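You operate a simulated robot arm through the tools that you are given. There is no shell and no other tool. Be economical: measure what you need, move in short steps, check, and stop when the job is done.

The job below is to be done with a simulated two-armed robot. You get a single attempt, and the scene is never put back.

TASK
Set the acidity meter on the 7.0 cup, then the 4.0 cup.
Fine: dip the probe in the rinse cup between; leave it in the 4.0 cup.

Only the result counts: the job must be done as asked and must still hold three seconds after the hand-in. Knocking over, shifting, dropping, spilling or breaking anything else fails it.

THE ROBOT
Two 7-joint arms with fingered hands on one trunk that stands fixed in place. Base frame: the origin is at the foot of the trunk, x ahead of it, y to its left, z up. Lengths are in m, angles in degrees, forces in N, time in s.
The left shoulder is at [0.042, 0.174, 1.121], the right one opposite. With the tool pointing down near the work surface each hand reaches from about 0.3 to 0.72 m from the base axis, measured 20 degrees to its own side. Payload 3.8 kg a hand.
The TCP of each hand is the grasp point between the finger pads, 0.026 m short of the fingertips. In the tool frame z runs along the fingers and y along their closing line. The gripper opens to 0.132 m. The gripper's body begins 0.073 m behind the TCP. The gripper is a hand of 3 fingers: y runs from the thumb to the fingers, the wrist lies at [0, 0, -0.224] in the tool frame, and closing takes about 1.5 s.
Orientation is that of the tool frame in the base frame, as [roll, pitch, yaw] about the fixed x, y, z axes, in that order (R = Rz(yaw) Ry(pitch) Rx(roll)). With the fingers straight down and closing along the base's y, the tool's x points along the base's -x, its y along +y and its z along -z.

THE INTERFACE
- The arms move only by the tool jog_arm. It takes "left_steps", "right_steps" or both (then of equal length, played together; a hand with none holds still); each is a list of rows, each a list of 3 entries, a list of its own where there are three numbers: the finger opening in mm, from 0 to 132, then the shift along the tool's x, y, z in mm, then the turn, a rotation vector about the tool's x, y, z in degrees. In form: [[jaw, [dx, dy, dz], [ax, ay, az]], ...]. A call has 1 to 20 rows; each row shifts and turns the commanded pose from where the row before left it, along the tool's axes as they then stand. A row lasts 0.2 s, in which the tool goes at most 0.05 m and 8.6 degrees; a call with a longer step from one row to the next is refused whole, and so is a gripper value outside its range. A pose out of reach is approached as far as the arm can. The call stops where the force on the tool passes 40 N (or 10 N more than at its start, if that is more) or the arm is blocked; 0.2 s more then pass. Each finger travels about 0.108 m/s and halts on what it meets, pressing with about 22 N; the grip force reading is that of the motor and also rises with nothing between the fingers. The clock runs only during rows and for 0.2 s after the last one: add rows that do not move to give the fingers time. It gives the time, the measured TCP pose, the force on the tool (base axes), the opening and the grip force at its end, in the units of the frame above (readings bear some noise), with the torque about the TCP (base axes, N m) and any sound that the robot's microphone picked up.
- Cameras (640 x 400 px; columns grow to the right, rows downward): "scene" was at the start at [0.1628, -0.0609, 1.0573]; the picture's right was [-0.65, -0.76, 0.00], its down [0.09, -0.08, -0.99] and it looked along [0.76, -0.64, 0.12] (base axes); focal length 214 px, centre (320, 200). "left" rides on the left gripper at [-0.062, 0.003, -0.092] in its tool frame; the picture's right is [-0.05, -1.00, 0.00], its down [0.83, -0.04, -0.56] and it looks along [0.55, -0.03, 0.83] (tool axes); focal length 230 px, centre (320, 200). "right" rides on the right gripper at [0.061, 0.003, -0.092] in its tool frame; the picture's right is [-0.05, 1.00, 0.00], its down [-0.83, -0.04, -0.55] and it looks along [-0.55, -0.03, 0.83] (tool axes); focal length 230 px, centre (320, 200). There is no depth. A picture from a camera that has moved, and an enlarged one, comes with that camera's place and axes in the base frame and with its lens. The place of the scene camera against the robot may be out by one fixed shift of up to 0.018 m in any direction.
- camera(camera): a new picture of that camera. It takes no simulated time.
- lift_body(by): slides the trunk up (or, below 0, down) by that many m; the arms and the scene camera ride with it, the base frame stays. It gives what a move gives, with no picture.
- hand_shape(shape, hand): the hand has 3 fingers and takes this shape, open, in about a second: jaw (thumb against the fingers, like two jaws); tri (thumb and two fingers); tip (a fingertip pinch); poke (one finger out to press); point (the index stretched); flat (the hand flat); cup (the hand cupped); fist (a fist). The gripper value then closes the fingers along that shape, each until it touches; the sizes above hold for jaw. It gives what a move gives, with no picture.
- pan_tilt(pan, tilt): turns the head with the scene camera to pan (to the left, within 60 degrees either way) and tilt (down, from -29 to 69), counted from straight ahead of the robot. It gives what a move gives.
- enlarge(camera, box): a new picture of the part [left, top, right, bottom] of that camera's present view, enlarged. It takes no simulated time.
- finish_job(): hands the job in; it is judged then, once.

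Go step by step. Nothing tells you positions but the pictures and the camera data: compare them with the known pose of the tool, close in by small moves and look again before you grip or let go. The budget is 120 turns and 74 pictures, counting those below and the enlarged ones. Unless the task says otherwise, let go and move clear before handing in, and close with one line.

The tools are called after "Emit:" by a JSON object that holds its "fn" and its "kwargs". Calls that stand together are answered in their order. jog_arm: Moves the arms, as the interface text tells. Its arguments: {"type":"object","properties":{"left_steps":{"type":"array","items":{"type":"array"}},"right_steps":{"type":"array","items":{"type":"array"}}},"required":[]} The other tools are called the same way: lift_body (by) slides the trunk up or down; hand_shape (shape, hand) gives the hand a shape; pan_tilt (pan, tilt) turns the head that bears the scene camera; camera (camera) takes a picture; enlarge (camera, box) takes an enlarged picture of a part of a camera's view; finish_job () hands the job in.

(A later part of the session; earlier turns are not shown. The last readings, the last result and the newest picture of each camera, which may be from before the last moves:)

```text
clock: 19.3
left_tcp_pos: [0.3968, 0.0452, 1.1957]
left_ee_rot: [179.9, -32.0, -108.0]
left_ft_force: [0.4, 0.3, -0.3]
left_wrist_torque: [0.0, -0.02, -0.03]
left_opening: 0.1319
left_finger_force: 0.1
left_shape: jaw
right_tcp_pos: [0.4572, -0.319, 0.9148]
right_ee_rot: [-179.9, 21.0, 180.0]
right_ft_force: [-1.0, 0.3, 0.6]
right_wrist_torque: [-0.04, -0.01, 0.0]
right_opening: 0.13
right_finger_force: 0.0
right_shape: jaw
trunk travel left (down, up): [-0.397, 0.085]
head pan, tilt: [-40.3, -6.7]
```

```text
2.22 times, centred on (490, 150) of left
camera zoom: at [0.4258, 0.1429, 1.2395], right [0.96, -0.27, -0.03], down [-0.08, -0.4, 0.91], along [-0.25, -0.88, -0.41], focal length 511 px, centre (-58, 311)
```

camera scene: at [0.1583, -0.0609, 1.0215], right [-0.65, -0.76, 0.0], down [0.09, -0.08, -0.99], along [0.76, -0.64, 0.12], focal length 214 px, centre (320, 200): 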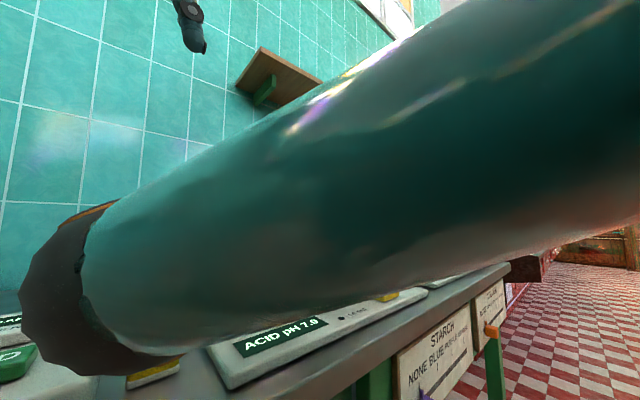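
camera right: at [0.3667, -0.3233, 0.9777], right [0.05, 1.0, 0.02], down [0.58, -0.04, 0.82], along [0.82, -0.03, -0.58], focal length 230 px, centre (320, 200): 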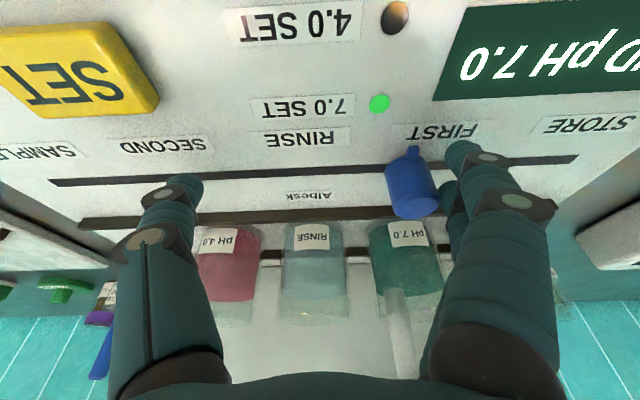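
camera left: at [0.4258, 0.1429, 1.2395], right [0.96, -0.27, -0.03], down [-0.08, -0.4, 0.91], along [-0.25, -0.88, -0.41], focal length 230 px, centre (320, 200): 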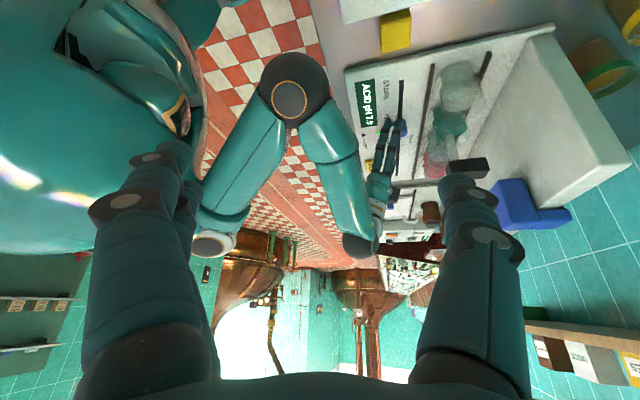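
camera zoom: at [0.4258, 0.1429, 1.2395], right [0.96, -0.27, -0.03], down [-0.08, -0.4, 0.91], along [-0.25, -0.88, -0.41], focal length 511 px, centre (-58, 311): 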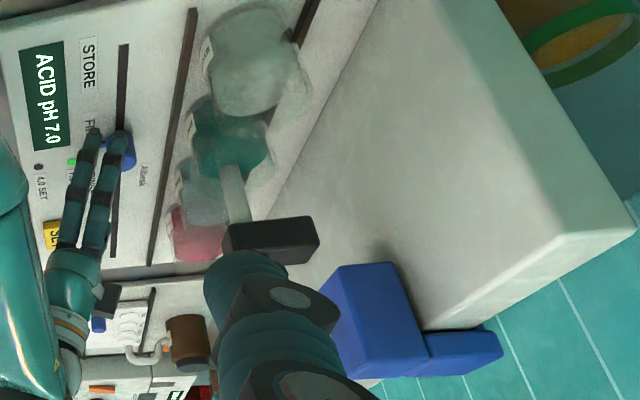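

The blue block is a trolley-like L-piece straddling the wall top beside the clamp. With the left camera now fixed, I'll advance the knob a few mm and compare the clamp height.

Emit:
{"fn": "jog_arm", "kwargs": {"right_steps": [[130, [0, -4, 0], [0, 0, 0]], [130, [0, -4, 0], [0, 0, 0]], [130, [0, -3, 0], [0, 0, 0]], [130, [0, 0, 0], [0, 0, 0]]]}}

Emit:
{"fn": "enlarge", "kwargs": {"camera": "left", "box": [380, 60, 600, 240]}}

Emit:
{"fn": "enlarge", "kwargs": {"camera": "right", "box": [260, 200, 460, 390]}}

```text
clock: 20.3
left_tcp_pos: [0.3972, 0.0452, 1.1951]
left_ee_rot: [-179.9, -32.0, -107.9]
left_ft_force: [0.0, 0.0, 0.7]
left_wrist_torque: [-0.01, -0.03, -0.01]
left_opening: 0.1318
left_finger_force: 0.0
left_shape: jaw
right_tcp_pos: [0.4567, -0.3312, 0.9152]
right_ee_rot: [-179.9, 21.0, 180.0]
right_ft_force: [0.7, 1.3, -0.6]
right_wrist_torque: [0.0, 0.0, 0.01]
right_opening: 0.1301
right_finger_force: 0.0
right_shape: jaw
trunk travel left (down, up): [-0.397, 0.085]
head pan, tilt: [-40.3, -6.7]
```

```text
2.22 times, centred on (490, 150) of left
camera zoom: at [0.4259, 0.1429, 1.2397], right [0.96, -0.27, -0.03], down [-0.09, -0.4, 0.91], along [-0.25, -0.88, -0.41], focal length 511 px, centre (-58, 311)
```

zoom: 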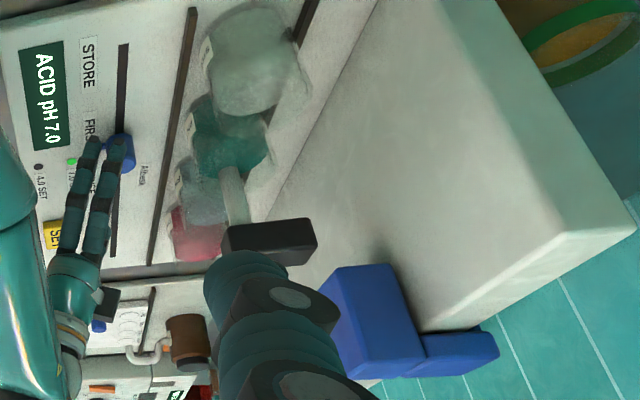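

```text
2.11 times, centred on (360, 295) of right
camera zoom: at [0.3668, -0.3283, 0.9777], right [0.05, 1.0, 0.02], down [0.58, -0.04, 0.82], along [0.82, -0.03, -0.58], focal length 484 px, centre (236, 0)
```

zoom: 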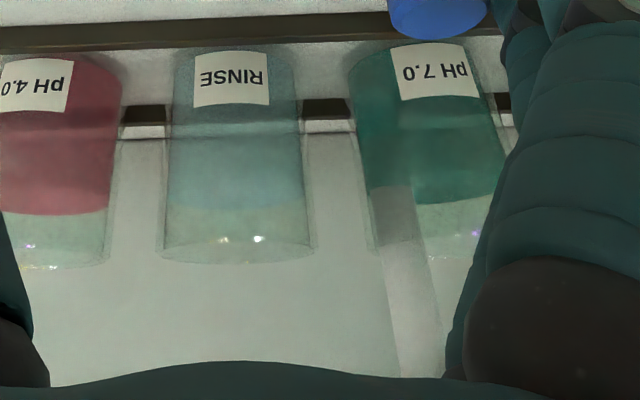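

Clamp and blue block both moved with the knob, so the block is just the carriage, and the stem is now close to the cup wall. I'll advance a few more mm and watch force, cup and probe height.

Emit:
{"fn": "jog_arm", "kwargs": {"right_steps": [[130, [0, -2, 0], [0, 0, 0]], [130, [0, -2, 0], [0, 0, 0]], [130, [0, -1, 0], [0, 0, 0]], [130, [0, 0, 0], [0, 0, 0]]]}}

Emit:
{"fn": "enlarge", "kwargs": {"camera": "left", "box": [380, 60, 600, 240]}}

Emit:
{"fn": "enlarge", "kwargs": {"camera": "right", "box": [260, 200, 460, 390]}}

```text
clock: 21.3
left_tcp_pos: [0.3964, 0.0451, 1.1949]
left_ee_rot: [180.0, -32.0, -108.0]
left_ft_force: [0.8, 0.4, -0.6]
left_wrist_torque: [0.0, 0.01, -0.01]
left_opening: 0.132
left_finger_force: 0.0
left_shape: jaw
right_tcp_pos: [0.4573, -0.3353, 0.9138]
right_ee_rot: [-179.9, 21.1, -180.0]
right_ft_force: [0.1, 2.2, 0.6]
right_wrist_torque: [0.03, -0.01, 0.05]
right_opening: 0.1301
right_finger_force: 0.1
right_shape: jaw
trunk travel left (down, up): [-0.397, 0.085]
head pan, tilt: [-40.3, -6.7]
```

```text
2.22 times, centred on (490, 150) of left
camera zoom: at [0.4259, 0.1429, 1.2397], right [0.96, -0.27, -0.03], down [-0.09, -0.4, 0.91], along [-0.25, -0.88, -0.41], focal length 511 px, centre (-58, 311)
```

zoom: 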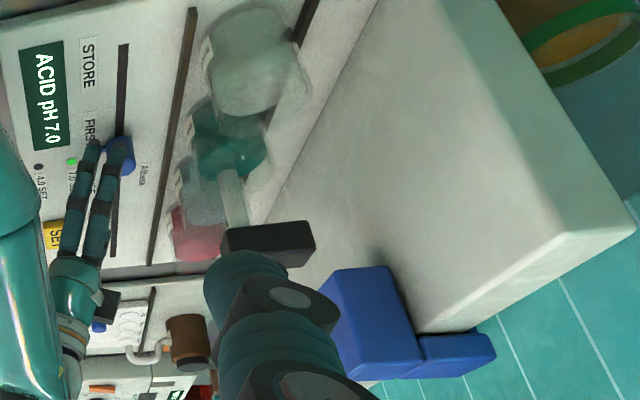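

```text
2.11 times, centred on (360, 295) of right
camera zoom: at [0.367, -0.3332, 0.9775], right [0.05, 1.0, 0.02], down [0.58, -0.04, 0.82], along [0.82, -0.03, -0.58], focal length 484 px, centre (236, 0)
```

zoom: 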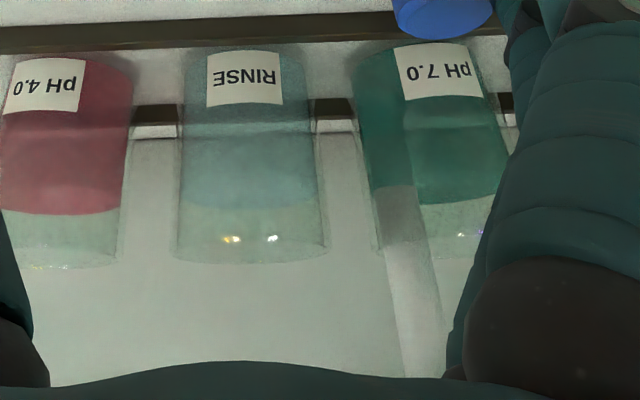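

Force is rising (2.2 N) and the 7.0 cup's label appears to shift slightly relative to its neighbours, so the stem is leaning on the glass and must be lifted first. I'll back the finger off and withdraw to inspect.

Emit:
{"fn": "jog_arm", "kwargs": {"right_steps": [[130, [0, 10, 0], [0, 0, 0]], [130, [0, 0, -20], [0, 0, 0]], [130, [0, -20, -35], [0, 0, 0]], [130, [0, -30, -35], [0, 0, 0]], [130, [0, -30, -30], [0, 0, 0]], [130, [0, 0, 0], [0, 0, 0]]]}}

Emit:
{"fn": "enlarge", "kwargs": {"camera": "right", "box": [240, 60, 560, 380]}}

Emit:
{"fn": "enlarge", "kwargs": {"camera": "left", "box": [380, 60, 600, 240]}}

```text
clock: 22.7
left_tcp_pos: [0.3963, 0.0469, 1.1948]
left_ee_rot: [180.0, -32.1, -107.9]
left_ft_force: [0.7, -0.2, 0.6]
left_wrist_torque: [-0.02, 0.02, 0.01]
left_opening: 0.1318
left_finger_force: 0.0
left_shape: jaw
right_tcp_pos: [0.415, -0.4046, 1.0281]
right_ee_rot: [-180.0, 21.0, -179.9]
right_ft_force: [-0.4, 0.7, 0.1]
right_wrist_torque: [0.0, 0.03, 0.0]
right_opening: 0.1296
right_finger_force: 0.0
right_shape: jaw
trunk travel left (down, up): [-0.397, 0.085]
head pan, tilt: [-40.3, -6.7]
```

```text
1.25 times, centred on (400, 220) of right
camera zoom: at [0.3238, -0.4031, 1.0901], right [0.05, 1.0, 0.02], down [0.58, -0.04, 0.82], along [0.82, -0.03, -0.58], focal length 288 px, centre (220, 175)
```

zoom: 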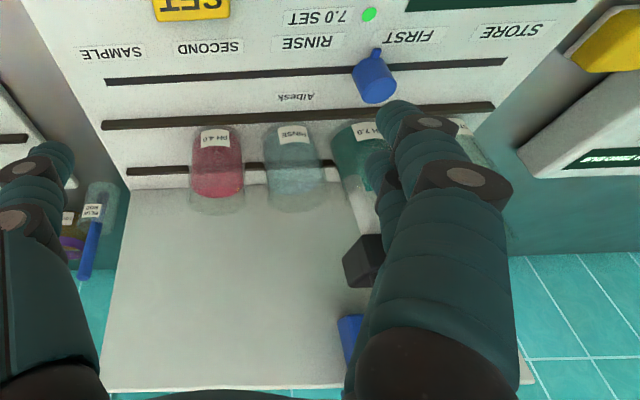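

```text
2.22 times, centred on (490, 150) of left
camera zoom: at [0.4261, 0.143, 1.2395], right [0.96, -0.27, -0.03], down [-0.09, -0.4, 0.91], along [-0.25, -0.88, -0.41], focal length 511 px, centre (-58, 311)
```

zoom: 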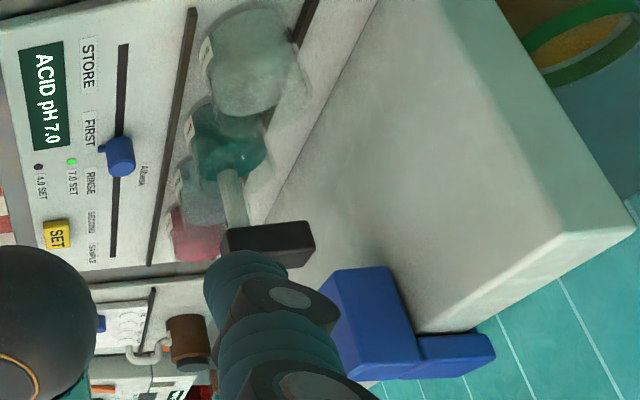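

The cup spacing measures equal again, so no cup has shifted, and the knob stayed put. I need a clear look at the carriage and clamp to find how the probe is raised.

Emit:
{"fn": "jog_arm", "kwargs": {"right_steps": [[130, [0, 35, -25], [0, 0, 0]], [130, [0, 35, -25], [0, 0, 0]], [130, [0, 35, -25], [0, 0, 0]], [130, [0, 0, 0], [0, -7, 0]], [130, [0, 0, 0], [0, -7, 0]], [130, [0, 0, 0], [0, 0, 0]]]}}

Emit:
{"fn": "camera", "kwargs": {"camera": "right"}}

```text
clock: 24.1
left_tcp_pos: [0.3958, 0.0457, 1.1949]
left_ee_rot: [179.9, -32.0, -107.9]
left_ft_force: [-0.6, 0.3, 0.6]
left_wrist_torque: [0.01, 0.0, 0.02]
left_opening: 0.132
left_finger_force: 0.1
left_shape: jaw
right_tcp_pos: [0.3868, -0.3007, 1.0969]
right_ee_rot: [-179.9, 35.1, 180.0]
right_ft_force: [0.9, -0.5, -0.5]
right_wrist_torque: [0.03, -0.01, -0.02]
right_opening: 0.1302
right_finger_force: 0.1
right_shape: jaw
trunk travel left (down, up): [-0.397, 0.085]
head pan, tilt: [-40.3, -6.7]
```

```text
30 pictures are left
camera right: at [0.2838, -0.2981, 1.136], right [0.04, 1.0, 0.03], down [0.36, -0.04, 0.93], along [0.93, -0.03, -0.36], focal length 230 px, centre (320, 200)
```

right: 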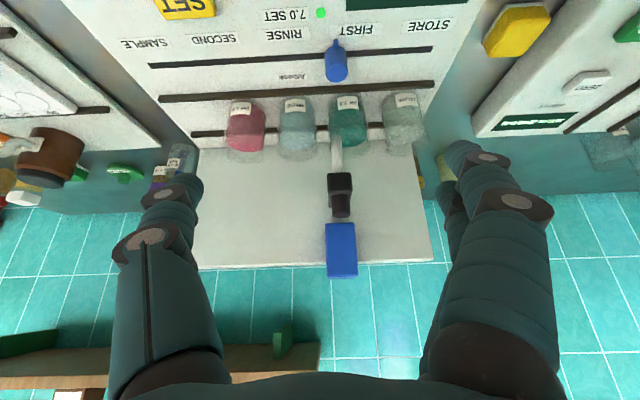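

Emit:
{"fn": "enlarge", "kwargs": {"camera": "right", "box": [260, 60, 440, 300]}}

```text
1.67 times, centred on (350, 180) of right
camera zoom: at [0.2838, -0.2981, 1.136], right [0.04, 1.0, 0.03], down [0.36, -0.04, 0.93], along [0.93, -0.03, -0.36], focal length 384 px, centre (270, 233)
```

zoom: 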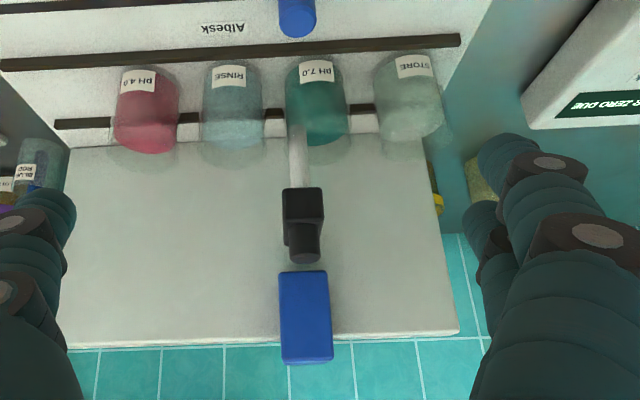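

The clamp, block and knob share y≈-0.28, and the stem is resting against the 7.0 cup wall, so a separate lift is needed. The blue block on the wall top (about 45 mm wide, z 1.04–1.12) looks like the lift grip; I'll move to a standoff in front of it with the hand tilted 45°.

Emit:
{"fn": "jog_arm", "kwargs": {"right_steps": [[130, [0, 0, 0], [0, -7, 0]], [130, [0, 0, 0], [0, -3, 0]], [110, [-31, 4, 10], [0, 0, 0]], [90, [-31, 4, 10], [0, 0, 0]], [85, [-31, 4, 10], [0, 0, 0]], [85, [-31, 4, 10], [0, 0, 0]], [85, [-28, 4, 10], [0, 0, 0]], [85, [0, 0, 0], [0, 0, 0]]]}}

Emit:
{"fn": "camera", "kwargs": {"camera": "right"}}

```text
clock: 25.9
left_tcp_pos: [0.3953, 0.0468, 1.1952]
left_ee_rot: [-180.0, -32.0, -107.9]
left_ft_force: [-0.1, 0.7, -0.3]
left_wrist_torque: [-0.03, 0.03, 0.01]
left_opening: 0.1317
left_finger_force: 0.0
left_shape: jaw
right_tcp_pos: [0.5401, -0.2817, 1.1423]
right_ee_rot: [-179.9, 35.1, 180.0]
right_ft_force: [0.5, 0.0, 0.4]
right_wrist_torque: [0.0, -0.03, -0.03]
right_opening: 0.0857
right_finger_force: 0.0
right_shape: jaw
right hand out of reach, approached as far as the arm can: row 1, 2
trunk travel left (down, up): [-0.397, 0.085]
head pan, tilt: [-40.3, -6.7]
```

```text
28 pictures are left
camera right: at [0.4376, -0.2781, 1.1822], right [0.04, 1.0, 0.03], down [0.36, -0.04, 0.93], along [0.93, -0.03, -0.36], focal length 230 px, centre (320, 200)
```

right: 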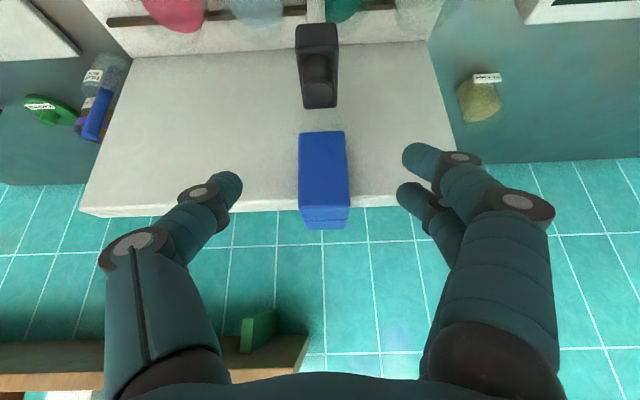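

Triangulated: block front at x≈0.612, z 1.047–1.121, y≈-0.280, about 43 mm wide; the clamp top is lower (1.045). I'll move in around it and close.

Emit:
{"fn": "jog_arm", "kwargs": {"right_steps": [[85, [-12, 0.5, 29], [0, 0, 0]], [85, [-12, 0.5, 29], [0, 0, 0]], [85, [-11, 0, 30], [0, 0, 0]], [85, [0, 0, 0], [0, 0, 0]]]}}

Emit:
{"fn": "camera", "kwargs": {"camera": "right"}}

```text
clock: 26.9
left_tcp_pos: [0.3958, 0.0453, 1.1944]
left_ee_rot: [-180.0, -32.1, -108.0]
left_ft_force: [-0.4, 0.2, 0.2]
left_wrist_torque: [0.02, -0.01, 0.01]
left_opening: 0.1317
left_finger_force: 0.0
left_shape: jaw
right_tcp_pos: [0.6182, -0.2803, 1.0896]
right_ee_rot: [-179.8, 35.1, 180.0]
right_ft_force: [-0.2, -0.1, 0.7]
right_wrist_torque: [-0.02, 0.0, 0.01]
right_opening: 0.0854
right_finger_force: 0.0
right_shape: jaw
trunk travel left (down, up): [-0.397, 0.085]
head pan, tilt: [-40.3, -6.7]
```

```text
27 pictures are left
camera right: at [0.516, -0.2779, 1.1302], right [0.04, 1.0, 0.03], down [0.36, -0.04, 0.93], along [0.93, -0.03, -0.36], focal length 230 px, centre (320, 200)
```

right: 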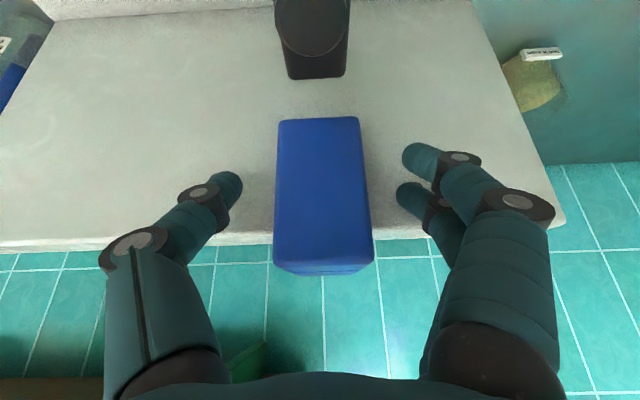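

Well centred around the block. I'll close gently on it.

Emit:
{"fn": "jog_arm", "kwargs": {"right_steps": [[65, [0, 0, 0], [0, 0, 0]], [50, [0, 0, 0], [0, 0, 0]], [36, [0, 0, 0], [0, 0, 0]], [36, [0, 0, 0], [0, 0, 0]], [36, [0, 0, 0], [0, 0, 0]]]}}

```text
clock: 28.1
left_tcp_pos: [0.3959, 0.0449, 1.1946]
left_ee_rot: [-180.0, -32.0, -108.0]
left_ft_force: [1.1, -0.6, 0.2]
left_wrist_torque: [0.04, -0.02, -0.02]
left_opening: 0.1318
left_finger_force: 0.1
left_shape: jaw
right_tcp_pos: [0.6196, -0.2813, 1.0903]
right_ee_rot: [-179.9, 35.0, -179.9]
right_ft_force: [-0.6, 0.2, -0.3]
right_wrist_torque: [0.0, 0.0, -0.01]
right_opening: 0.0383
right_finger_force: 22.6
right_shape: jaw
trunk travel left (down, up): [-0.397, 0.085]
head pan, tilt: [-40.3, -6.7]
```

Gripped at 38 mm. I'll try raising it a few mm and watch the force.

Emit:
{"fn": "jog_arm", "kwargs": {"right_steps": [[36, [-1.1, 0, -1.6], [0, 0, 0]], [36, [-1.1, 0, -1.6], [0, 0, 0]], [36, [-1.1, 0, -1.6], [0, 0, 0]], [36, [0, 0, 0], [0, 0, 0]]]}}

```text
clock: 29.1
left_tcp_pos: [0.3973, 0.0448, 1.1946]
left_ee_rot: [180.0, -32.0, -108.0]
left_ft_force: [0.6, -0.3, 0.0]
left_wrist_torque: [0.0, 0.02, 0.03]
left_opening: 0.1319
left_finger_force: 0.1
left_shape: jaw
right_tcp_pos: [0.6204, -0.28, 1.0926]
right_ee_rot: [179.8, 34.4, 180.0]
right_ft_force: [-8.4, 0.9, -26.0]
right_wrist_torque: [0.0, 0.34, 0.02]
right_opening: 0.0378
right_finger_force: 21.6
right_shape: jaw
trunk travel left (down, up): [-0.397, 0.085]
head pan, tilt: [-40.3, -6.7]
```

The block resists firmly upward (26 N), so it isn't lifted that way. I'll return to neutral and feel gently downward.

Emit:
{"fn": "jog_arm", "kwargs": {"right_steps": [[36, [1.7, 0, 2.4], [0, 0, 0]], [36, [1.6, 0, 2.4], [0, 0, 0]], [36, [0, 0, 0], [0, 0, 0]]]}}

Emit:
{"fn": "jog_arm", "kwargs": {"right_steps": [[36, [0.6, 0, 0.8], [0, 0, 0]], [36, [0.6, 0, 0.8], [0, 0, 0]], [36, [0, 0, 0], [0, 0, 0]]]}}

```text
clock: 29.9
left_tcp_pos: [0.3957, 0.0458, 1.1954]
left_ee_rot: [-180.0, -32.0, -108.0]
left_ft_force: [-0.3, 0.1, -0.8]
left_wrist_torque: [0.02, 0.0, 0.0]
left_opening: 0.132
left_finger_force: 0.0
left_shape: jaw
right_tcp_pos: [0.6191, -0.2811, 1.092]
right_ee_rot: [-179.9, 35.3, -179.9]
right_ft_force: [-6.4, -0.7, -12.6]
right_wrist_torque: [0.05, 0.25, 0.0]
right_opening: 0.0378
right_finger_force: 21.9
right_shape: jaw
trunk travel left (down, up): [-0.397, 0.085]
head pan, tilt: [-40.3, -6.7]
```

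```text
clock: 30.7
left_tcp_pos: [0.3953, 0.0466, 1.1954]
left_ee_rot: [-180.0, -32.0, -108.1]
left_ft_force: [0.8, -0.7, 0.0]
left_wrist_torque: [-0.02, 0.02, -0.02]
left_opening: 0.1321
left_finger_force: 0.1
left_shape: jaw
right_tcp_pos: [0.6187, -0.2806, 1.0906]
right_ee_rot: [-179.8, 35.3, -179.9]
right_ft_force: [-2.2, -1.6, 1.8]
right_wrist_torque: [0.04, 0.03, -0.03]
right_opening: 0.0378
right_finger_force: 22.3
right_shape: jaw
trunk travel left (down, up): [-0.397, 0.085]
head pan, tilt: [-40.3, -6.7]
```

Inconclusive: the block acts rigid. I'll release, back off, and restore the trunk height so the scene camera has its original pose and I can measure directly whether the 7.0 cup shifted.

Emit:
{"fn": "jog_arm", "kwargs": {"right_steps": [[60, [0, 0, 0], [0, 0, 0]], [85, [0, 0, 0], [0, 0, 0]], [85, [12, 0, -30], [0, 0, 0]], [85, [12, 0, -30], [0, 0, 0]], [85, [12, -20, -30], [0, 0, 0]], [85, [25, -30, -10], [0, 0, 0]], [85, [30, -30, 0], [0, 0, 0]], [85, [30, -30, 0], [0, 0, 0]], [85, [30, -30, 0], [0, 0, 0]]]}}

Emit:
{"fn": "lift_body", "kwargs": {"by": 0.028}}

Emit:
{"fn": "enlarge", "kwargs": {"camera": "scene", "box": [200, 180, 350, 350]}}

```text
clock: 32.7
left_tcp_pos: [0.3963, 0.0458, 1.1947]
left_ee_rot: [179.9, -32.0, -108.0]
left_ft_force: [-0.1, -0.9, 1.4]
left_wrist_torque: [0.02, 0.0, 0.01]
left_opening: 0.1319
left_finger_force: 0.0
left_shape: jaw
right_tcp_pos: [0.4383, -0.4208, 1.0841]
right_ee_rot: [-179.9, 35.0, -179.9]
right_ft_force: [0.4, -0.4, 0.1]
right_wrist_torque: [-0.01, -0.01, 0.03]
right_opening: 0.0846
right_finger_force: 0.0
right_shape: jaw
trunk travel left (down, up): [-0.397, 0.085]
head pan, tilt: [-40.3, -6.7]
```

```text
clock: 33.5
left_tcp_pos: [0.3972, 0.0471, 1.221]
left_ee_rot: [179.8, -32.0, -108.0]
left_ft_force: [-0.1, 0.9, -0.1]
left_wrist_torque: [-0.03, 0.03, -0.02]
left_opening: 0.1319
left_finger_force: 0.0
left_shape: jaw
right_tcp_pos: [0.4391, -0.4197, 1.1113]
right_ee_rot: [-179.8, 35.0, -180.0]
right_ft_force: [0.3, -0.1, 1.5]
right_wrist_torque: [0.0, 0.03, 0.0]
right_opening: 0.0846
right_finger_force: 0.1
right_shape: jaw
trunk travel left (down, up): [-0.425, 0.057]
head pan, tilt: [-40.3, -6.7]
```

```text
2.35 times, centred on (275, 265) of scene
camera zoom: at [0.1635, -0.061, 1.0571], right [-0.65, -0.76, 0.0], down [0.09, -0.08, -0.99], along [0.76, -0.64, 0.12], focal length 505 px, centre (426, 47)
```

zoom: 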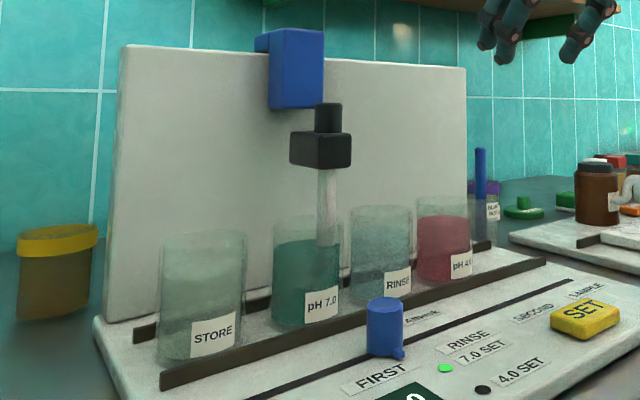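

The original-pose view shows the 7.0 cup was nudged about 3–4 mm by the stem, and knob, clamp and block all travel together without lifting. The probe's black holder with its cap is the likely lift grip, so I'll stand off in front of it.

Emit:
{"fn": "jog_arm", "kwargs": {"right_steps": [[75, [-13, 35, 17], [0, 0, 0]], [70, [-13, 35, 17], [0, 0, 0]], [70, [-13, 35, 17], [0, 0, 0]], [70, [-12, 35, 17], [0, 0, 0]], [70, [0, 0, 0], [0, 0, 0]]]}}

Emit:
{"fn": "camera", "kwargs": {"camera": "right"}}

```text
clock: 34.7
left_tcp_pos: [0.3954, 0.0467, 1.223]
left_ee_rot: [180.0, -32.0, -108.0]
left_ft_force: [0.8, -0.2, 0.1]
left_wrist_torque: [-0.05, 0.02, 0.0]
left_opening: 0.1321
left_finger_force: 0.0
left_shape: jaw
right_tcp_pos: [0.5192, -0.2789, 1.0849]
right_ee_rot: [-179.9, 35.1, -180.0]
right_ft_force: [-0.2, -0.4, 0.3]
right_wrist_torque: [-0.02, 0.0, 0.01]
right_opening: 0.0707
right_finger_force: 0.0
right_shape: jaw
trunk travel left (down, up): [-0.425, 0.057]
head pan, tilt: [-40.3, -6.7]
```

```text
25 pictures are left
camera right: at [0.4165, -0.2772, 1.1242], right [0.04, 1.0, 0.03], down [0.36, -0.04, 0.93], along [0.93, -0.03, -0.36], focal length 230 px, centre (320, 200)
```

right: 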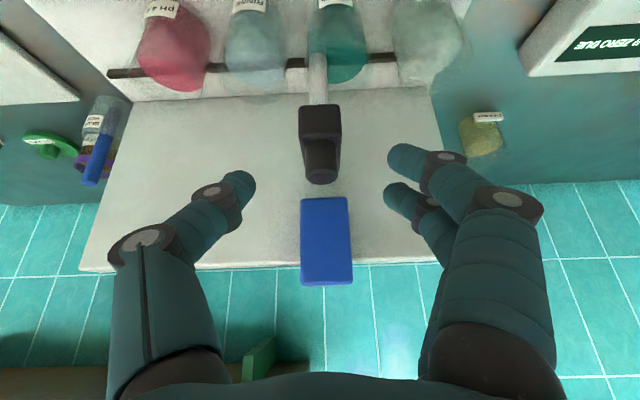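

Holder is centred ahead at y≈-0.28, box about z 0.996–1.025. I'll advance along the fingers and close on it.

Emit:
{"fn": "jog_arm", "kwargs": {"right_steps": [[70, [0, -1, 30], [0, 0, 0]], [70, [0, 0, 30], [0, 0, 0]], [70, [0, 0, 22], [0, 0, 0]], [70, [0, 0, 0], [0, 0, 0]]]}}

Emit:
{"fn": "camera", "kwargs": {"camera": "right"}}

```text
clock: 35.7
left_tcp_pos: [0.395, 0.0467, 1.2223]
left_ee_rot: [180.0, -32.1, -108.1]
left_ft_force: [0.1, -1.3, -0.4]
left_wrist_torque: [0.02, -0.02, 0.02]
left_opening: 0.132
left_finger_force: 0.1
left_shape: jaw
right_tcp_pos: [0.5654, -0.2812, 1.0165]
right_ee_rot: [-179.9, 35.2, 180.0]
right_ft_force: [-0.6, -0.3, -1.0]
right_wrist_torque: [0.0, 0.01, -0.01]
right_opening: 0.0708
right_finger_force: 0.0
right_shape: jaw
trunk travel left (down, up): [-0.425, 0.057]
head pan, tilt: [-40.3, -6.7]
```

```text
24 pictures are left
camera right: at [0.4635, -0.2779, 1.0573], right [0.04, 1.0, 0.03], down [0.36, -0.04, 0.93], along [0.93, -0.03, -0.36], focal length 230 px, centre (320, 200)
```

right: 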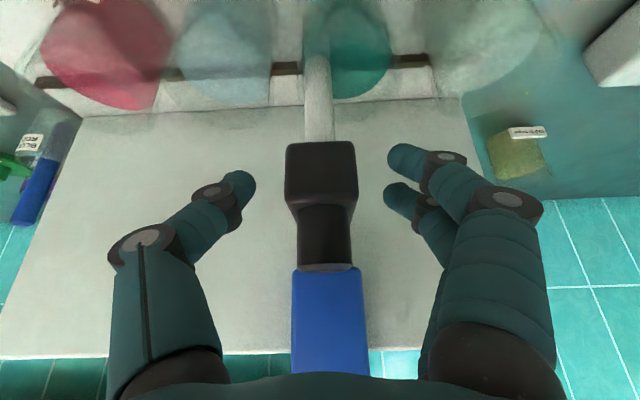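

Emit:
{"fn": "jog_arm", "kwargs": {"right_steps": [[50, [0, 0, 0], [0, 0, 0]], [30, [0, 0, 0], [0, 0, 0]], [20, [0, 0, 0], [0, 0, 0]], [20, [0, 0, 0], [0, 0, 0]], [20, [0, 0, 0], [0, 0, 0]]]}}

Emit:
{"fn": "jog_arm", "kwargs": {"right_steps": [[20, [-1.1, 0, -1.6], [0, 0, 0]], [20, [-1.1, 0, -1.6], [0, 0, 0]], [20, [0, 0, 0], [0, 0, 0]]]}}

```text
clock: 36.9
left_tcp_pos: [0.3962, 0.0471, 1.2224]
left_ee_rot: [-180.0, -32.0, -108.0]
left_ft_force: [0.1, -0.3, 0.7]
left_wrist_torque: [0.0, 0.02, 0.0]
left_opening: 0.1319
left_finger_force: 0.1
left_shape: jaw
right_tcp_pos: [0.5668, -0.2805, 1.0177]
right_ee_rot: [-179.9, 35.0, -180.0]
right_ft_force: [0.4, 0.8, -1.3]
right_wrist_torque: [0.01, -0.05, 0.02]
right_opening: 0.0267
right_finger_force: 22.3
right_shape: jaw
trunk travel left (down, up): [-0.425, 0.057]
head pan, tilt: [-40.3, -6.7]
```

```text
clock: 37.7
left_tcp_pos: [0.3953, 0.047, 1.2226]
left_ee_rot: [180.0, -32.0, -107.9]
left_ft_force: [-0.4, 0.1, -0.3]
left_wrist_torque: [-0.01, 0.03, 0.0]
left_opening: 0.1319
left_finger_force: 0.1
left_shape: jaw
right_tcp_pos: [0.5661, -0.281, 1.0224]
right_ee_rot: [-179.9, 35.1, 180.0]
right_ft_force: [0.4, 0.8, -0.3]
right_wrist_torque: [0.04, 0.02, 0.0]
right_opening: 0.0264
right_finger_force: 22.3
right_shape: jaw
trunk travel left (down, up): [-0.425, 0.057]
head pan, tilt: [-40.3, -6.7]
```

The holder rises freely, so this is the lift. I'll raise it 40 mm more.

Emit:
{"fn": "jog_arm", "kwargs": {"right_steps": [[20, [-5.74, 0, -8.19], [0, 0, 0]], [20, [-5.74, 0, -8.19], [0, 0, 0]], [20, [-5.74, 0, -8.19], [0, 0, 0]], [20, [-5.74, 0, -8.19], [0, 0, 0]], [20, [0, 0, 0], [0, 0, 0]]]}}

Emit:
{"fn": "enlarge", "kwargs": {"camera": "left", "box": [380, 60, 600, 240]}}

```text
clock: 38.9
left_tcp_pos: [0.3961, 0.0462, 1.2222]
left_ee_rot: [180.0, -32.0, -108.0]
left_ft_force: [-0.9, 0.6, 0.7]
left_wrist_torque: [0.01, -0.03, -0.01]
left_opening: 0.1317
left_finger_force: 0.0
left_shape: jaw
right_tcp_pos: [0.5655, -0.2811, 1.0622]
right_ee_rot: [-180.0, 35.1, -179.9]
right_ft_force: [4.5, 1.3, -1.1]
right_wrist_torque: [0.04, -0.06, 0.04]
right_opening: 0.0265
right_finger_force: 21.5
right_shape: jaw
trunk travel left (down, up): [-0.425, 0.057]
head pan, tilt: [-40.3, -6.7]
```

```text
2.22 times, centred on (490, 150) of left
camera zoom: at [0.426, 0.1435, 1.2674], right [0.96, -0.27, -0.03], down [-0.09, -0.4, 0.91], along [-0.25, -0.88, -0.41], focal length 511 px, centre (-58, 311)
```

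zoom: 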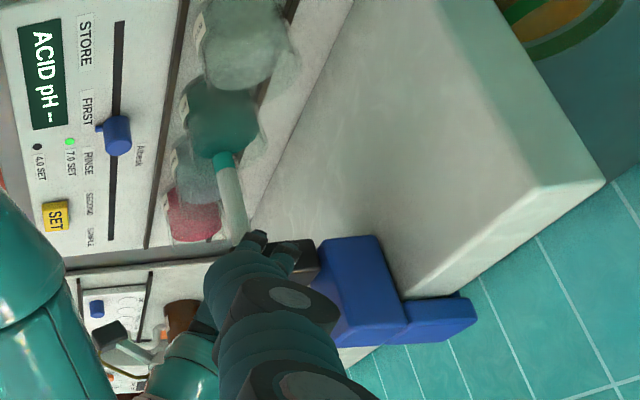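

The display went blank ("--") and the tip is at about z 0.942; the rim is about 0.955. I'll raise another 22 mm.

Emit:
{"fn": "jog_arm", "kwargs": {"right_steps": [[20, [-4, 0, -6], [0, 0, 0]], [20, [-4, 0, -6], [0, 0, 0]], [20, [-4, 0, -6], [0, 0, 0]], [20, [0, 0, 0], [0, 0, 0]]]}}

Emit:
{"fn": "camera", "kwargs": {"camera": "left"}}

```text
clock: 39.9
left_tcp_pos: [0.3969, 0.0467, 1.2224]
left_ee_rot: [180.0, -32.1, -108.0]
left_ft_force: [0.2, 0.9, 0.1]
left_wrist_torque: [0.0, 0.02, 0.01]
left_opening: 0.1322
left_finger_force: 0.1
left_shape: jaw
right_tcp_pos: [0.5653, -0.2798, 1.0832]
right_ee_rot: [-179.8, 35.0, 179.9]
right_ft_force: [7.7, 0.1, -1.4]
right_wrist_torque: [0.0, -0.1, -0.03]
right_opening: 0.0267
right_finger_force: 21.8
right_shape: jaw
trunk travel left (down, up): [-0.425, 0.057]
head pan, tilt: [-40.3, -6.7]
```

```text
22 pictures are left
camera left: at [0.4265, 0.1435, 1.2672], right [0.96, -0.27, -0.03], down [-0.09, -0.4, 0.91], along [-0.26, -0.88, -0.41], focal length 230 px, centre (320, 200)
```

left: 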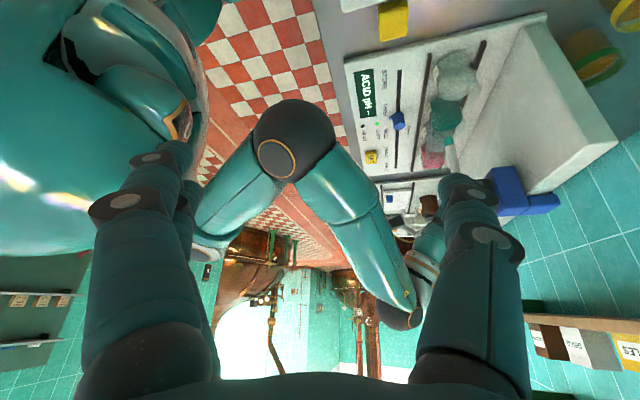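

The tip is only about level with the rim, so I'll raise another 22 mm, trimming x slightly to relieve side force.

Emit:
{"fn": "jog_arm", "kwargs": {"right_steps": [[20, [-4.6, 0, -5.5], [0, 0, 0]], [20, [-4.3, 0, -6], [0, 0, 0]], [20, [-4.3, 0, -6], [0, 0, 0]], [20, [0, 0, 0], [0, 0, 0]]]}}

Emit:
{"fn": "enlarge", "kwargs": {"camera": "left", "box": [380, 60, 600, 240]}}

Emit:
{"fn": "enlarge", "kwargs": {"camera": "right", "box": [160, 0, 480, 200]}}

```text
clock: 40.9
left_tcp_pos: [0.3971, 0.0449, 1.2207]
left_ee_rot: [179.8, -32.0, -108.0]
left_ft_force: [0.6, -0.6, 0.4]
left_wrist_torque: [0.02, -0.01, 0.0]
left_opening: 0.1319
left_finger_force: 0.0
left_shape: jaw
right_tcp_pos: [0.5677, -0.2818, 1.1029]
right_ee_rot: [179.9, 34.6, 179.8]
right_ft_force: [-1.9, -0.2, -26.2]
right_wrist_torque: [0.04, 0.29, 0.02]
right_opening: 0.0251
right_finger_force: 21.9
right_shape: jaw
trunk travel left (down, up): [-0.425, 0.057]
head pan, tilt: [-40.3, -6.7]
```

```text
2.22 times, centred on (490, 150) of left
camera zoom: at [0.4273, 0.1425, 1.2666], right [0.96, -0.27, -0.03], down [-0.08, -0.4, 0.91], along [-0.26, -0.87, -0.41], focal length 511 px, centre (-58, 311)
```

zoom: 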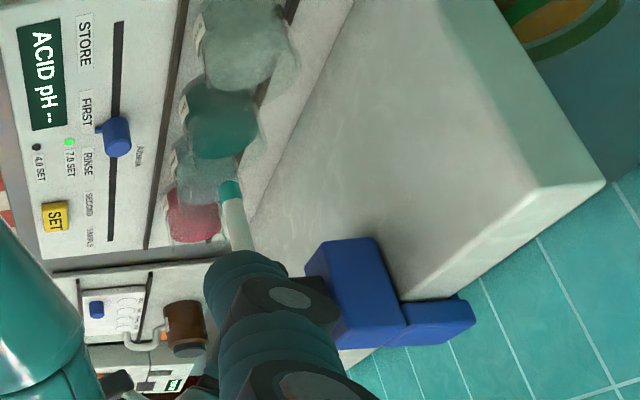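

```text
2.00 times, centred on (320, 100) of right
camera zoom: at [0.4645, -0.2796, 1.1425], right [0.04, 1.0, 0.03], down [0.37, -0.05, 0.93], along [0.93, -0.03, -0.37], focal length 460 px, centre (320, 400)
```

zoom: 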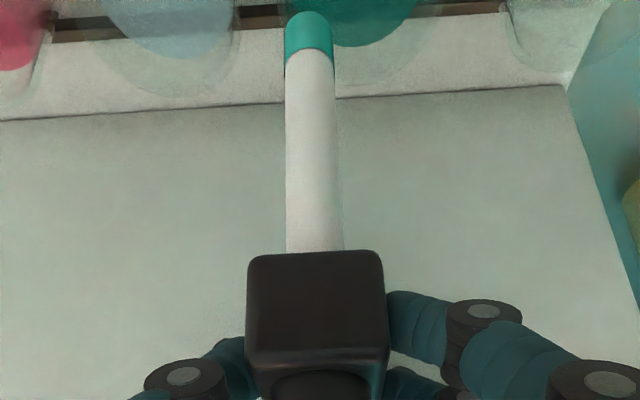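

It reached its top stop (26 N), so I'll ease down 2 mm to relieve it and slide toward RINSE, watching side force past the 7.0 cup's rim.

Emit:
{"fn": "jog_arm", "kwargs": {"right_steps": [[20, [1.1, 0, 1.8], [0, 0, 0]], [20, [0, 0, 0], [0, 0, 0]], [20, [0, -5, 0], [0, 0, 0]], [20, [0, -5, 0], [0, 0, 0]], [20, [0, 0, 0], [0, 0, 0]]]}}

Emit:
{"fn": "enlarge", "kwargs": {"camera": "scene", "box": [200, 180, 350, 350]}}

```text
clock: 42.1
left_tcp_pos: [0.3961, 0.0465, 1.2223]
left_ee_rot: [180.0, -32.0, -108.0]
left_ft_force: [-0.2, -0.4, -0.4]
left_wrist_torque: [0.02, -0.01, 0.0]
left_opening: 0.1318
left_finger_force: 0.0
left_shape: jaw
right_tcp_pos: [0.5674, -0.2918, 1.102]
right_ee_rot: [180.0, 34.8, 180.0]
right_ft_force: [-3.1, -0.5, -23.1]
right_wrist_torque: [0.03, 0.28, 0.02]
right_opening: 0.0251
right_finger_force: 21.9
right_shape: jaw
trunk travel left (down, up): [-0.425, 0.057]
head pan, tilt: [-40.3, -6.7]
```

```text
2.35 times, centred on (275, 265) of scene
camera zoom: at [0.1639, -0.0616, 1.0571], right [-0.65, -0.76, 0.0], down [0.09, -0.07, -0.99], along [0.76, -0.64, 0.12], focal length 505 px, centre (426, 47)
```

zoom: 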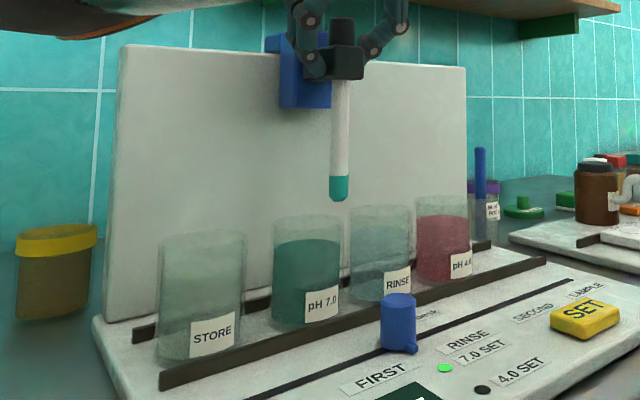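

The tip is clear above the cups and the slide is smooth. I'll ease down a bit more and continue to above RINSE.

Emit:
{"fn": "jog_arm", "kwargs": {"right_steps": [[20, [1.1, 0, 1.8], [0, 0, 0]], [20, [0.6, -9, 0.8], [0, 0, 0]], [20, [0, -9, 0], [0, 0, 0]], [20, [0, -9, 0], [0, 0, 0]], [20, [0, -9, 0], [0, 0, 0]], [20, [0, -9, 0], [0, 0, 0]], [20, [0, 0, 0], [0, 0, 0]]]}}

Emit:
{"fn": "enlarge", "kwargs": {"camera": "scene", "box": [200, 180, 350, 350]}}

Emit:
{"fn": "enlarge", "kwargs": {"camera": "right", "box": [160, 0, 480, 200]}}

```text
clock: 43.7
left_tcp_pos: [0.3956, 0.0461, 1.2231]
left_ee_rot: [-180.0, -32.1, -107.9]
left_ft_force: [0.1, 0.3, 0.3]
left_wrist_torque: [0.01, 0.02, -0.01]
left_opening: 0.1322
left_finger_force: 0.0
left_shape: jaw
right_tcp_pos: [0.5671, -0.3372, 1.1012]
right_ee_rot: [-179.9, 35.1, 180.0]
right_ft_force: [-1.5, -0.8, -7.2]
right_wrist_torque: [0.0, 0.11, 0.04]
right_opening: 0.0255
right_finger_force: 21.2
right_shape: jaw
trunk travel left (down, up): [-0.425, 0.057]
head pan, tilt: [-40.3, -6.7]
```

```text
2.35 times, centred on (275, 265) of scene
camera zoom: at [0.1632, -0.0612, 1.0573], right [-0.65, -0.76, 0.0], down [0.09, -0.08, -0.99], along [0.76, -0.64, 0.12], focal length 505 px, centre (426, 47)
```

zoom: 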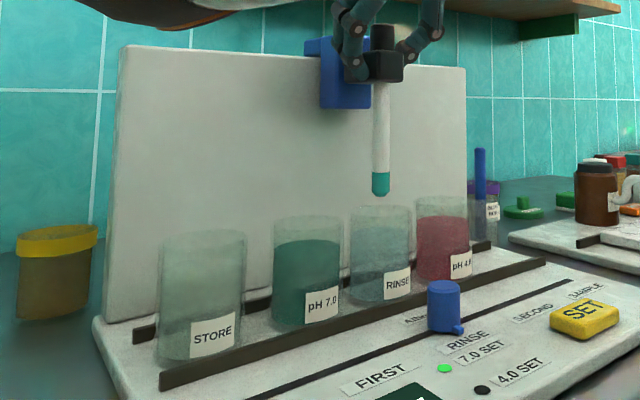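

```text
2.00 times, centred on (320, 100) of right
camera zoom: at [0.4641, -0.3341, 1.1403], right [0.04, 1.0, 0.03], down [0.36, -0.04, 0.93], along [0.93, -0.03, -0.36], focal length 460 px, centre (320, 400)
```

zoom: 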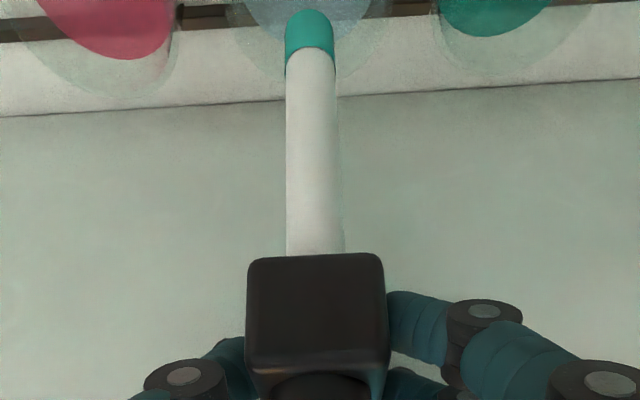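

The probe is centred over the RINSE cup. I'll lower it 80 mm.

Emit:
{"fn": "jog_arm", "kwargs": {"right_steps": [[20, [5.74, 0, 8.19], [0, 0, 0]], [20, [5.74, 0, 8.19], [0, 0, 0]], [20, [5.74, 0, 8.19], [0, 0, 0]], [20, [5.74, 0, 8.19], [0, 0, 0]], [20, [5.74, 0, 8.19], [0, 0, 0]], [20, [5.74, 0, 8.19], [0, 0, 0]], [20, [5.74, 0, 8.19], [0, 0, 0]], [20, [5.74, 0, 8.19], [0, 0, 0]], [20, [0, 0, 0], [0, 0, 0]], [20, [0, 0, 0], [0, 0, 0]]]}}

Emit:
{"fn": "enlarge", "kwargs": {"camera": "scene", "box": [180, 180, 440, 400]}}

```text
clock: 45.9
left_tcp_pos: [0.3945, 0.0456, 1.2237]
left_ee_rot: [-179.9, -32.0, -108.1]
left_ft_force: [0.4, -0.1, 0.0]
left_wrist_torque: [-0.01, 0.03, 0.04]
left_opening: 0.1319
left_finger_force: 0.0
left_shape: jaw
right_tcp_pos: [0.5662, -0.3368, 1.0235]
right_ee_rot: [-179.8, 35.4, -179.9]
right_ft_force: [4.5, -0.7, 15.1]
right_wrist_torque: [0.04, -0.18, -0.06]
right_opening: 0.0258
right_finger_force: 21.9
right_shape: jaw
trunk travel left (down, up): [-0.425, 0.057]
head pan, tilt: [-40.3, -6.7]
```

```text
1.82 times, centred on (310, 290) of scene
camera zoom: at [0.1624, -0.0605, 1.0577], right [-0.65, -0.76, 0.0], down [0.09, -0.08, -0.99], along [0.76, -0.64, 0.12], focal length 390 px, centre (338, 36)
```

zoom: 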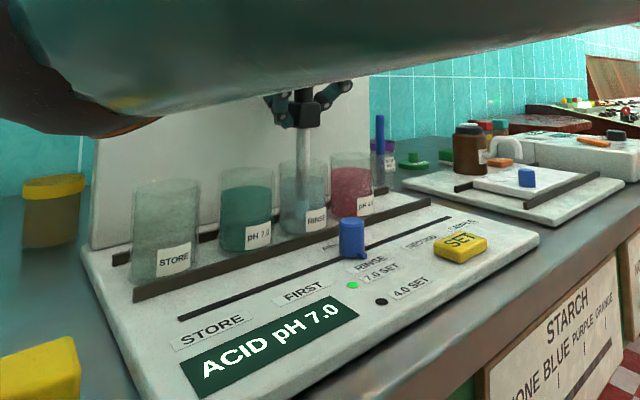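

The probe is dipped in RINSE at its bottom stop and reads 7.0. I'll hold it a second, then raise it again.

Emit:
{"fn": "jog_arm", "kwargs": {"right_steps": [[20, [-0.8, 0, -1.1], [0, 0, 0]], [20, [0, 0, 0], [0, 0, 0]], [20, [0, 0, 0], [0, 0, 0]], [20, [0, 0, 0], [0, 0, 0]], [20, [0, 0, 0], [0, 0, 0]], [20, [0, 0, 0], [0, 0, 0]], [20, [-5.74, 0, -8.19], [0, 0, 0]], [20, [-5.74, 0, -8.19], [0, 0, 0]], [20, [-5.74, 0, -8.19], [0, 0, 0]], [20, [-5.74, 0, -8.19], [0, 0, 0]], [20, [-5.74, 0, -8.19], [0, 0, 0]], [20, [-5.74, 0, -8.19], [0, 0, 0]], [20, [-5.74, 0, -8.19], [0, 0, 0]], [20, [-3.8, 0, -5.5], [0, 0, 0]], [20, [0, 0, 0], [0, 0, 0]]]}}

Emit:
{"fn": "enlarge", "kwargs": {"camera": "scene", "box": [200, 180, 350, 350]}}

```text
clock: 49.1
left_tcp_pos: [0.3955, 0.046, 1.2224]
left_ee_rot: [-179.9, -32.0, -108.0]
left_ft_force: [0.4, -0.2, 1.1]
left_wrist_torque: [0.0, -0.02, -0.04]
left_opening: 0.1318
left_finger_force: 0.0
left_shape: jaw
right_tcp_pos: [0.5668, -0.3363, 1.0989]
right_ee_rot: [-179.8, 35.1, -180.0]
right_ft_force: [1.5, -0.3, -1.5]
right_wrist_torque: [0.03, 0.02, -0.01]
right_opening: 0.0255
right_finger_force: 22.3
right_shape: jaw
trunk travel left (down, up): [-0.425, 0.057]
head pan, tilt: [-40.3, -6.7]
```

```text
2.35 times, centred on (275, 265) of scene
camera zoom: at [0.1631, -0.061, 1.0573], right [-0.65, -0.76, 0.0], down [0.09, -0.08, -0.99], along [0.76, -0.64, 0.12], focal length 505 px, centre (426, 47)
```

zoom: 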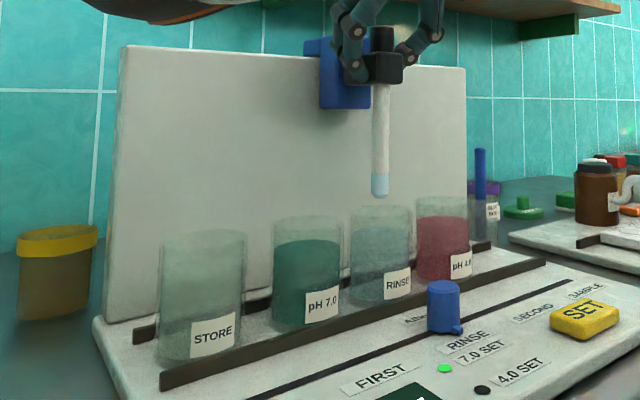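

The tip changed from teal to clear, so it is rinsed. I'll slide on to the 4.0 cup (y≈-0.412).

Emit:
{"fn": "jog_arm", "kwargs": {"right_steps": [[20, [0, -9.4, 0], [0, 0, 0]], [20, [0, -9.4, 0], [0, 0, 0]], [20, [0, -9.4, 0], [0, 0, 0]], [20, [0, -9.4, 0], [0, 0, 0]], [20, [0, -9.4, 0], [0, 0, 0]], [20, [0, -9.4, 0], [0, 0, 0]], [20, [0, -9.4, 0], [0, 0, 0]], [20, [0, -9.4, 0], [0, 0, 0]], [20, [0, 0, 0], [0, 0, 0]]]}}

Emit:
{"fn": "enlarge", "kwargs": {"camera": "scene", "box": [240, 180, 390, 350]}}

Emit:
{"fn": "enlarge", "kwargs": {"camera": "right", "box": [160, 0, 480, 200]}}

```text
clock: 51.1
left_tcp_pos: [0.3961, 0.0472, 1.222]
left_ee_rot: [-180.0, -32.0, -108.0]
left_ft_force: [-0.1, -0.4, 0.2]
left_wrist_torque: [0.0, -0.01, -0.01]
left_opening: 0.1318
left_finger_force: 0.1
left_shape: jaw
right_tcp_pos: [0.5661, -0.4112, 1.0987]
right_ee_rot: [-180.0, 34.9, 179.9]
right_ft_force: [3.3, -1.2, -0.6]
right_wrist_torque: [0.0, -0.01, 0.02]
right_opening: 0.0258
right_finger_force: 22.4
right_shape: jaw
trunk travel left (down, up): [-0.425, 0.057]
head pan, tilt: [-40.3, -6.7]
```

```text
2.35 times, centred on (315, 265) of scene
camera zoom: at [0.1633, -0.0611, 1.0572], right [-0.65, -0.76, 0.0], down [0.09, -0.08, -0.99], along [0.76, -0.64, 0.12], focal length 505 px, centre (332, 47)
```

zoom: 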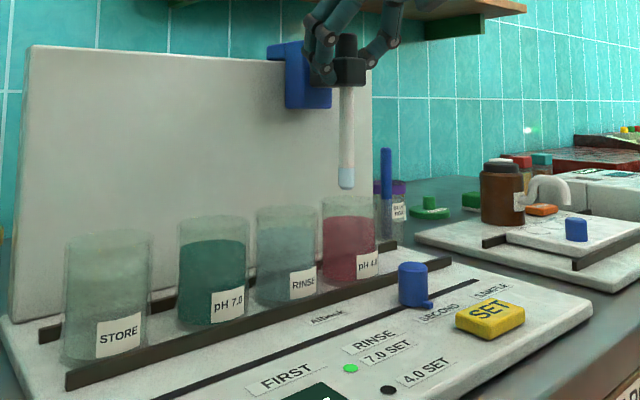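

```text
2.00 times, centred on (320, 100) of right
camera zoom: at [0.4639, -0.4092, 1.1379], right [0.04, 1.0, 0.03], down [0.36, -0.04, 0.93], along [0.93, -0.03, -0.36], focal length 460 px, centre (320, 400)
```

zoom: 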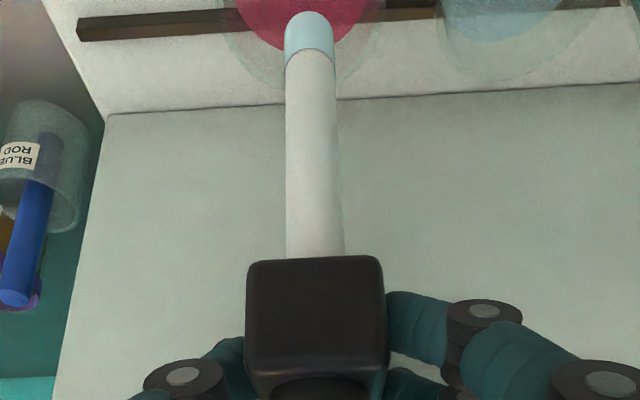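

The probe is centred over the 4.0 cup, so I'll lower it.

Emit:
{"fn": "jog_arm", "kwargs": {"right_steps": [[20, [5.74, -1, 8.19], [0, 0, 0]], [20, [5.74, 0, 8.19], [0, 0, 0]], [20, [5.74, 0, 8.19], [0, 0, 0]], [20, [5.74, 0, 8.19], [0, 0, 0]], [20, [5.74, 0, 8.19], [0, 0, 0]], [20, [5.74, 0, 8.19], [0, 0, 0]], [20, [5.74, 0, 8.19], [0, 0, 0]], [20, [2.9, 0, 4.1], [0, 0, 0]], [20, [0, 0, 0], [0, 0, 0]], [20, [0, 0, 0], [0, 0, 0]], [20, [0, 0, 0], [0, 0, 0]], [20, [0, 0, 0], [0, 0, 0]]]}}

Emit:
{"fn": "enlarge", "kwargs": {"camera": "scene", "box": [180, 180, 440, 400]}}

```text
clock: 53.7
left_tcp_pos: [0.3951, 0.0472, 1.2224]
left_ee_rot: [179.9, -32.1, -108.1]
left_ft_force: [0.2, 0.1, -1.0]
left_wrist_torque: [-0.02, -0.02, 0.0]
left_opening: 0.1318
left_finger_force: 0.1
left_shape: jaw
right_tcp_pos: [0.5675, -0.4119, 1.0237]
right_ee_rot: [-179.8, 35.0, -179.9]
right_ft_force: [2.9, -2.0, 6.9]
right_wrist_torque: [-0.02, -0.09, -0.03]
right_opening: 0.0258
right_finger_force: 22.0
right_shape: jaw
trunk travel left (down, up): [-0.425, 0.057]
head pan, tilt: [-40.3, -6.7]
```

```text
1.82 times, centred on (310, 290) of scene
camera zoom: at [0.1627, -0.0608, 1.0574], right [-0.65, -0.76, 0.0], down [0.09, -0.08, -0.99], along [0.76, -0.64, 0.12], focal length 390 px, centre (338, 36)
```

zoom: 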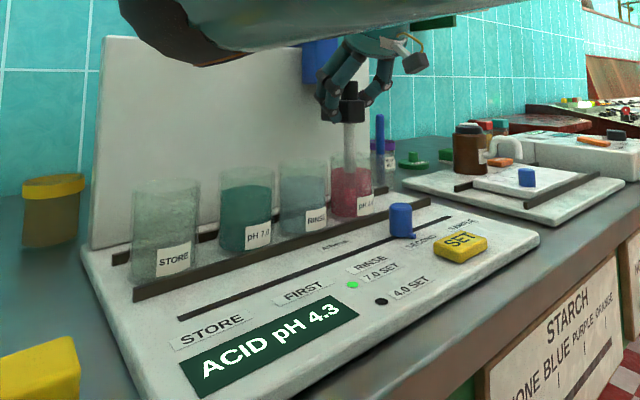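

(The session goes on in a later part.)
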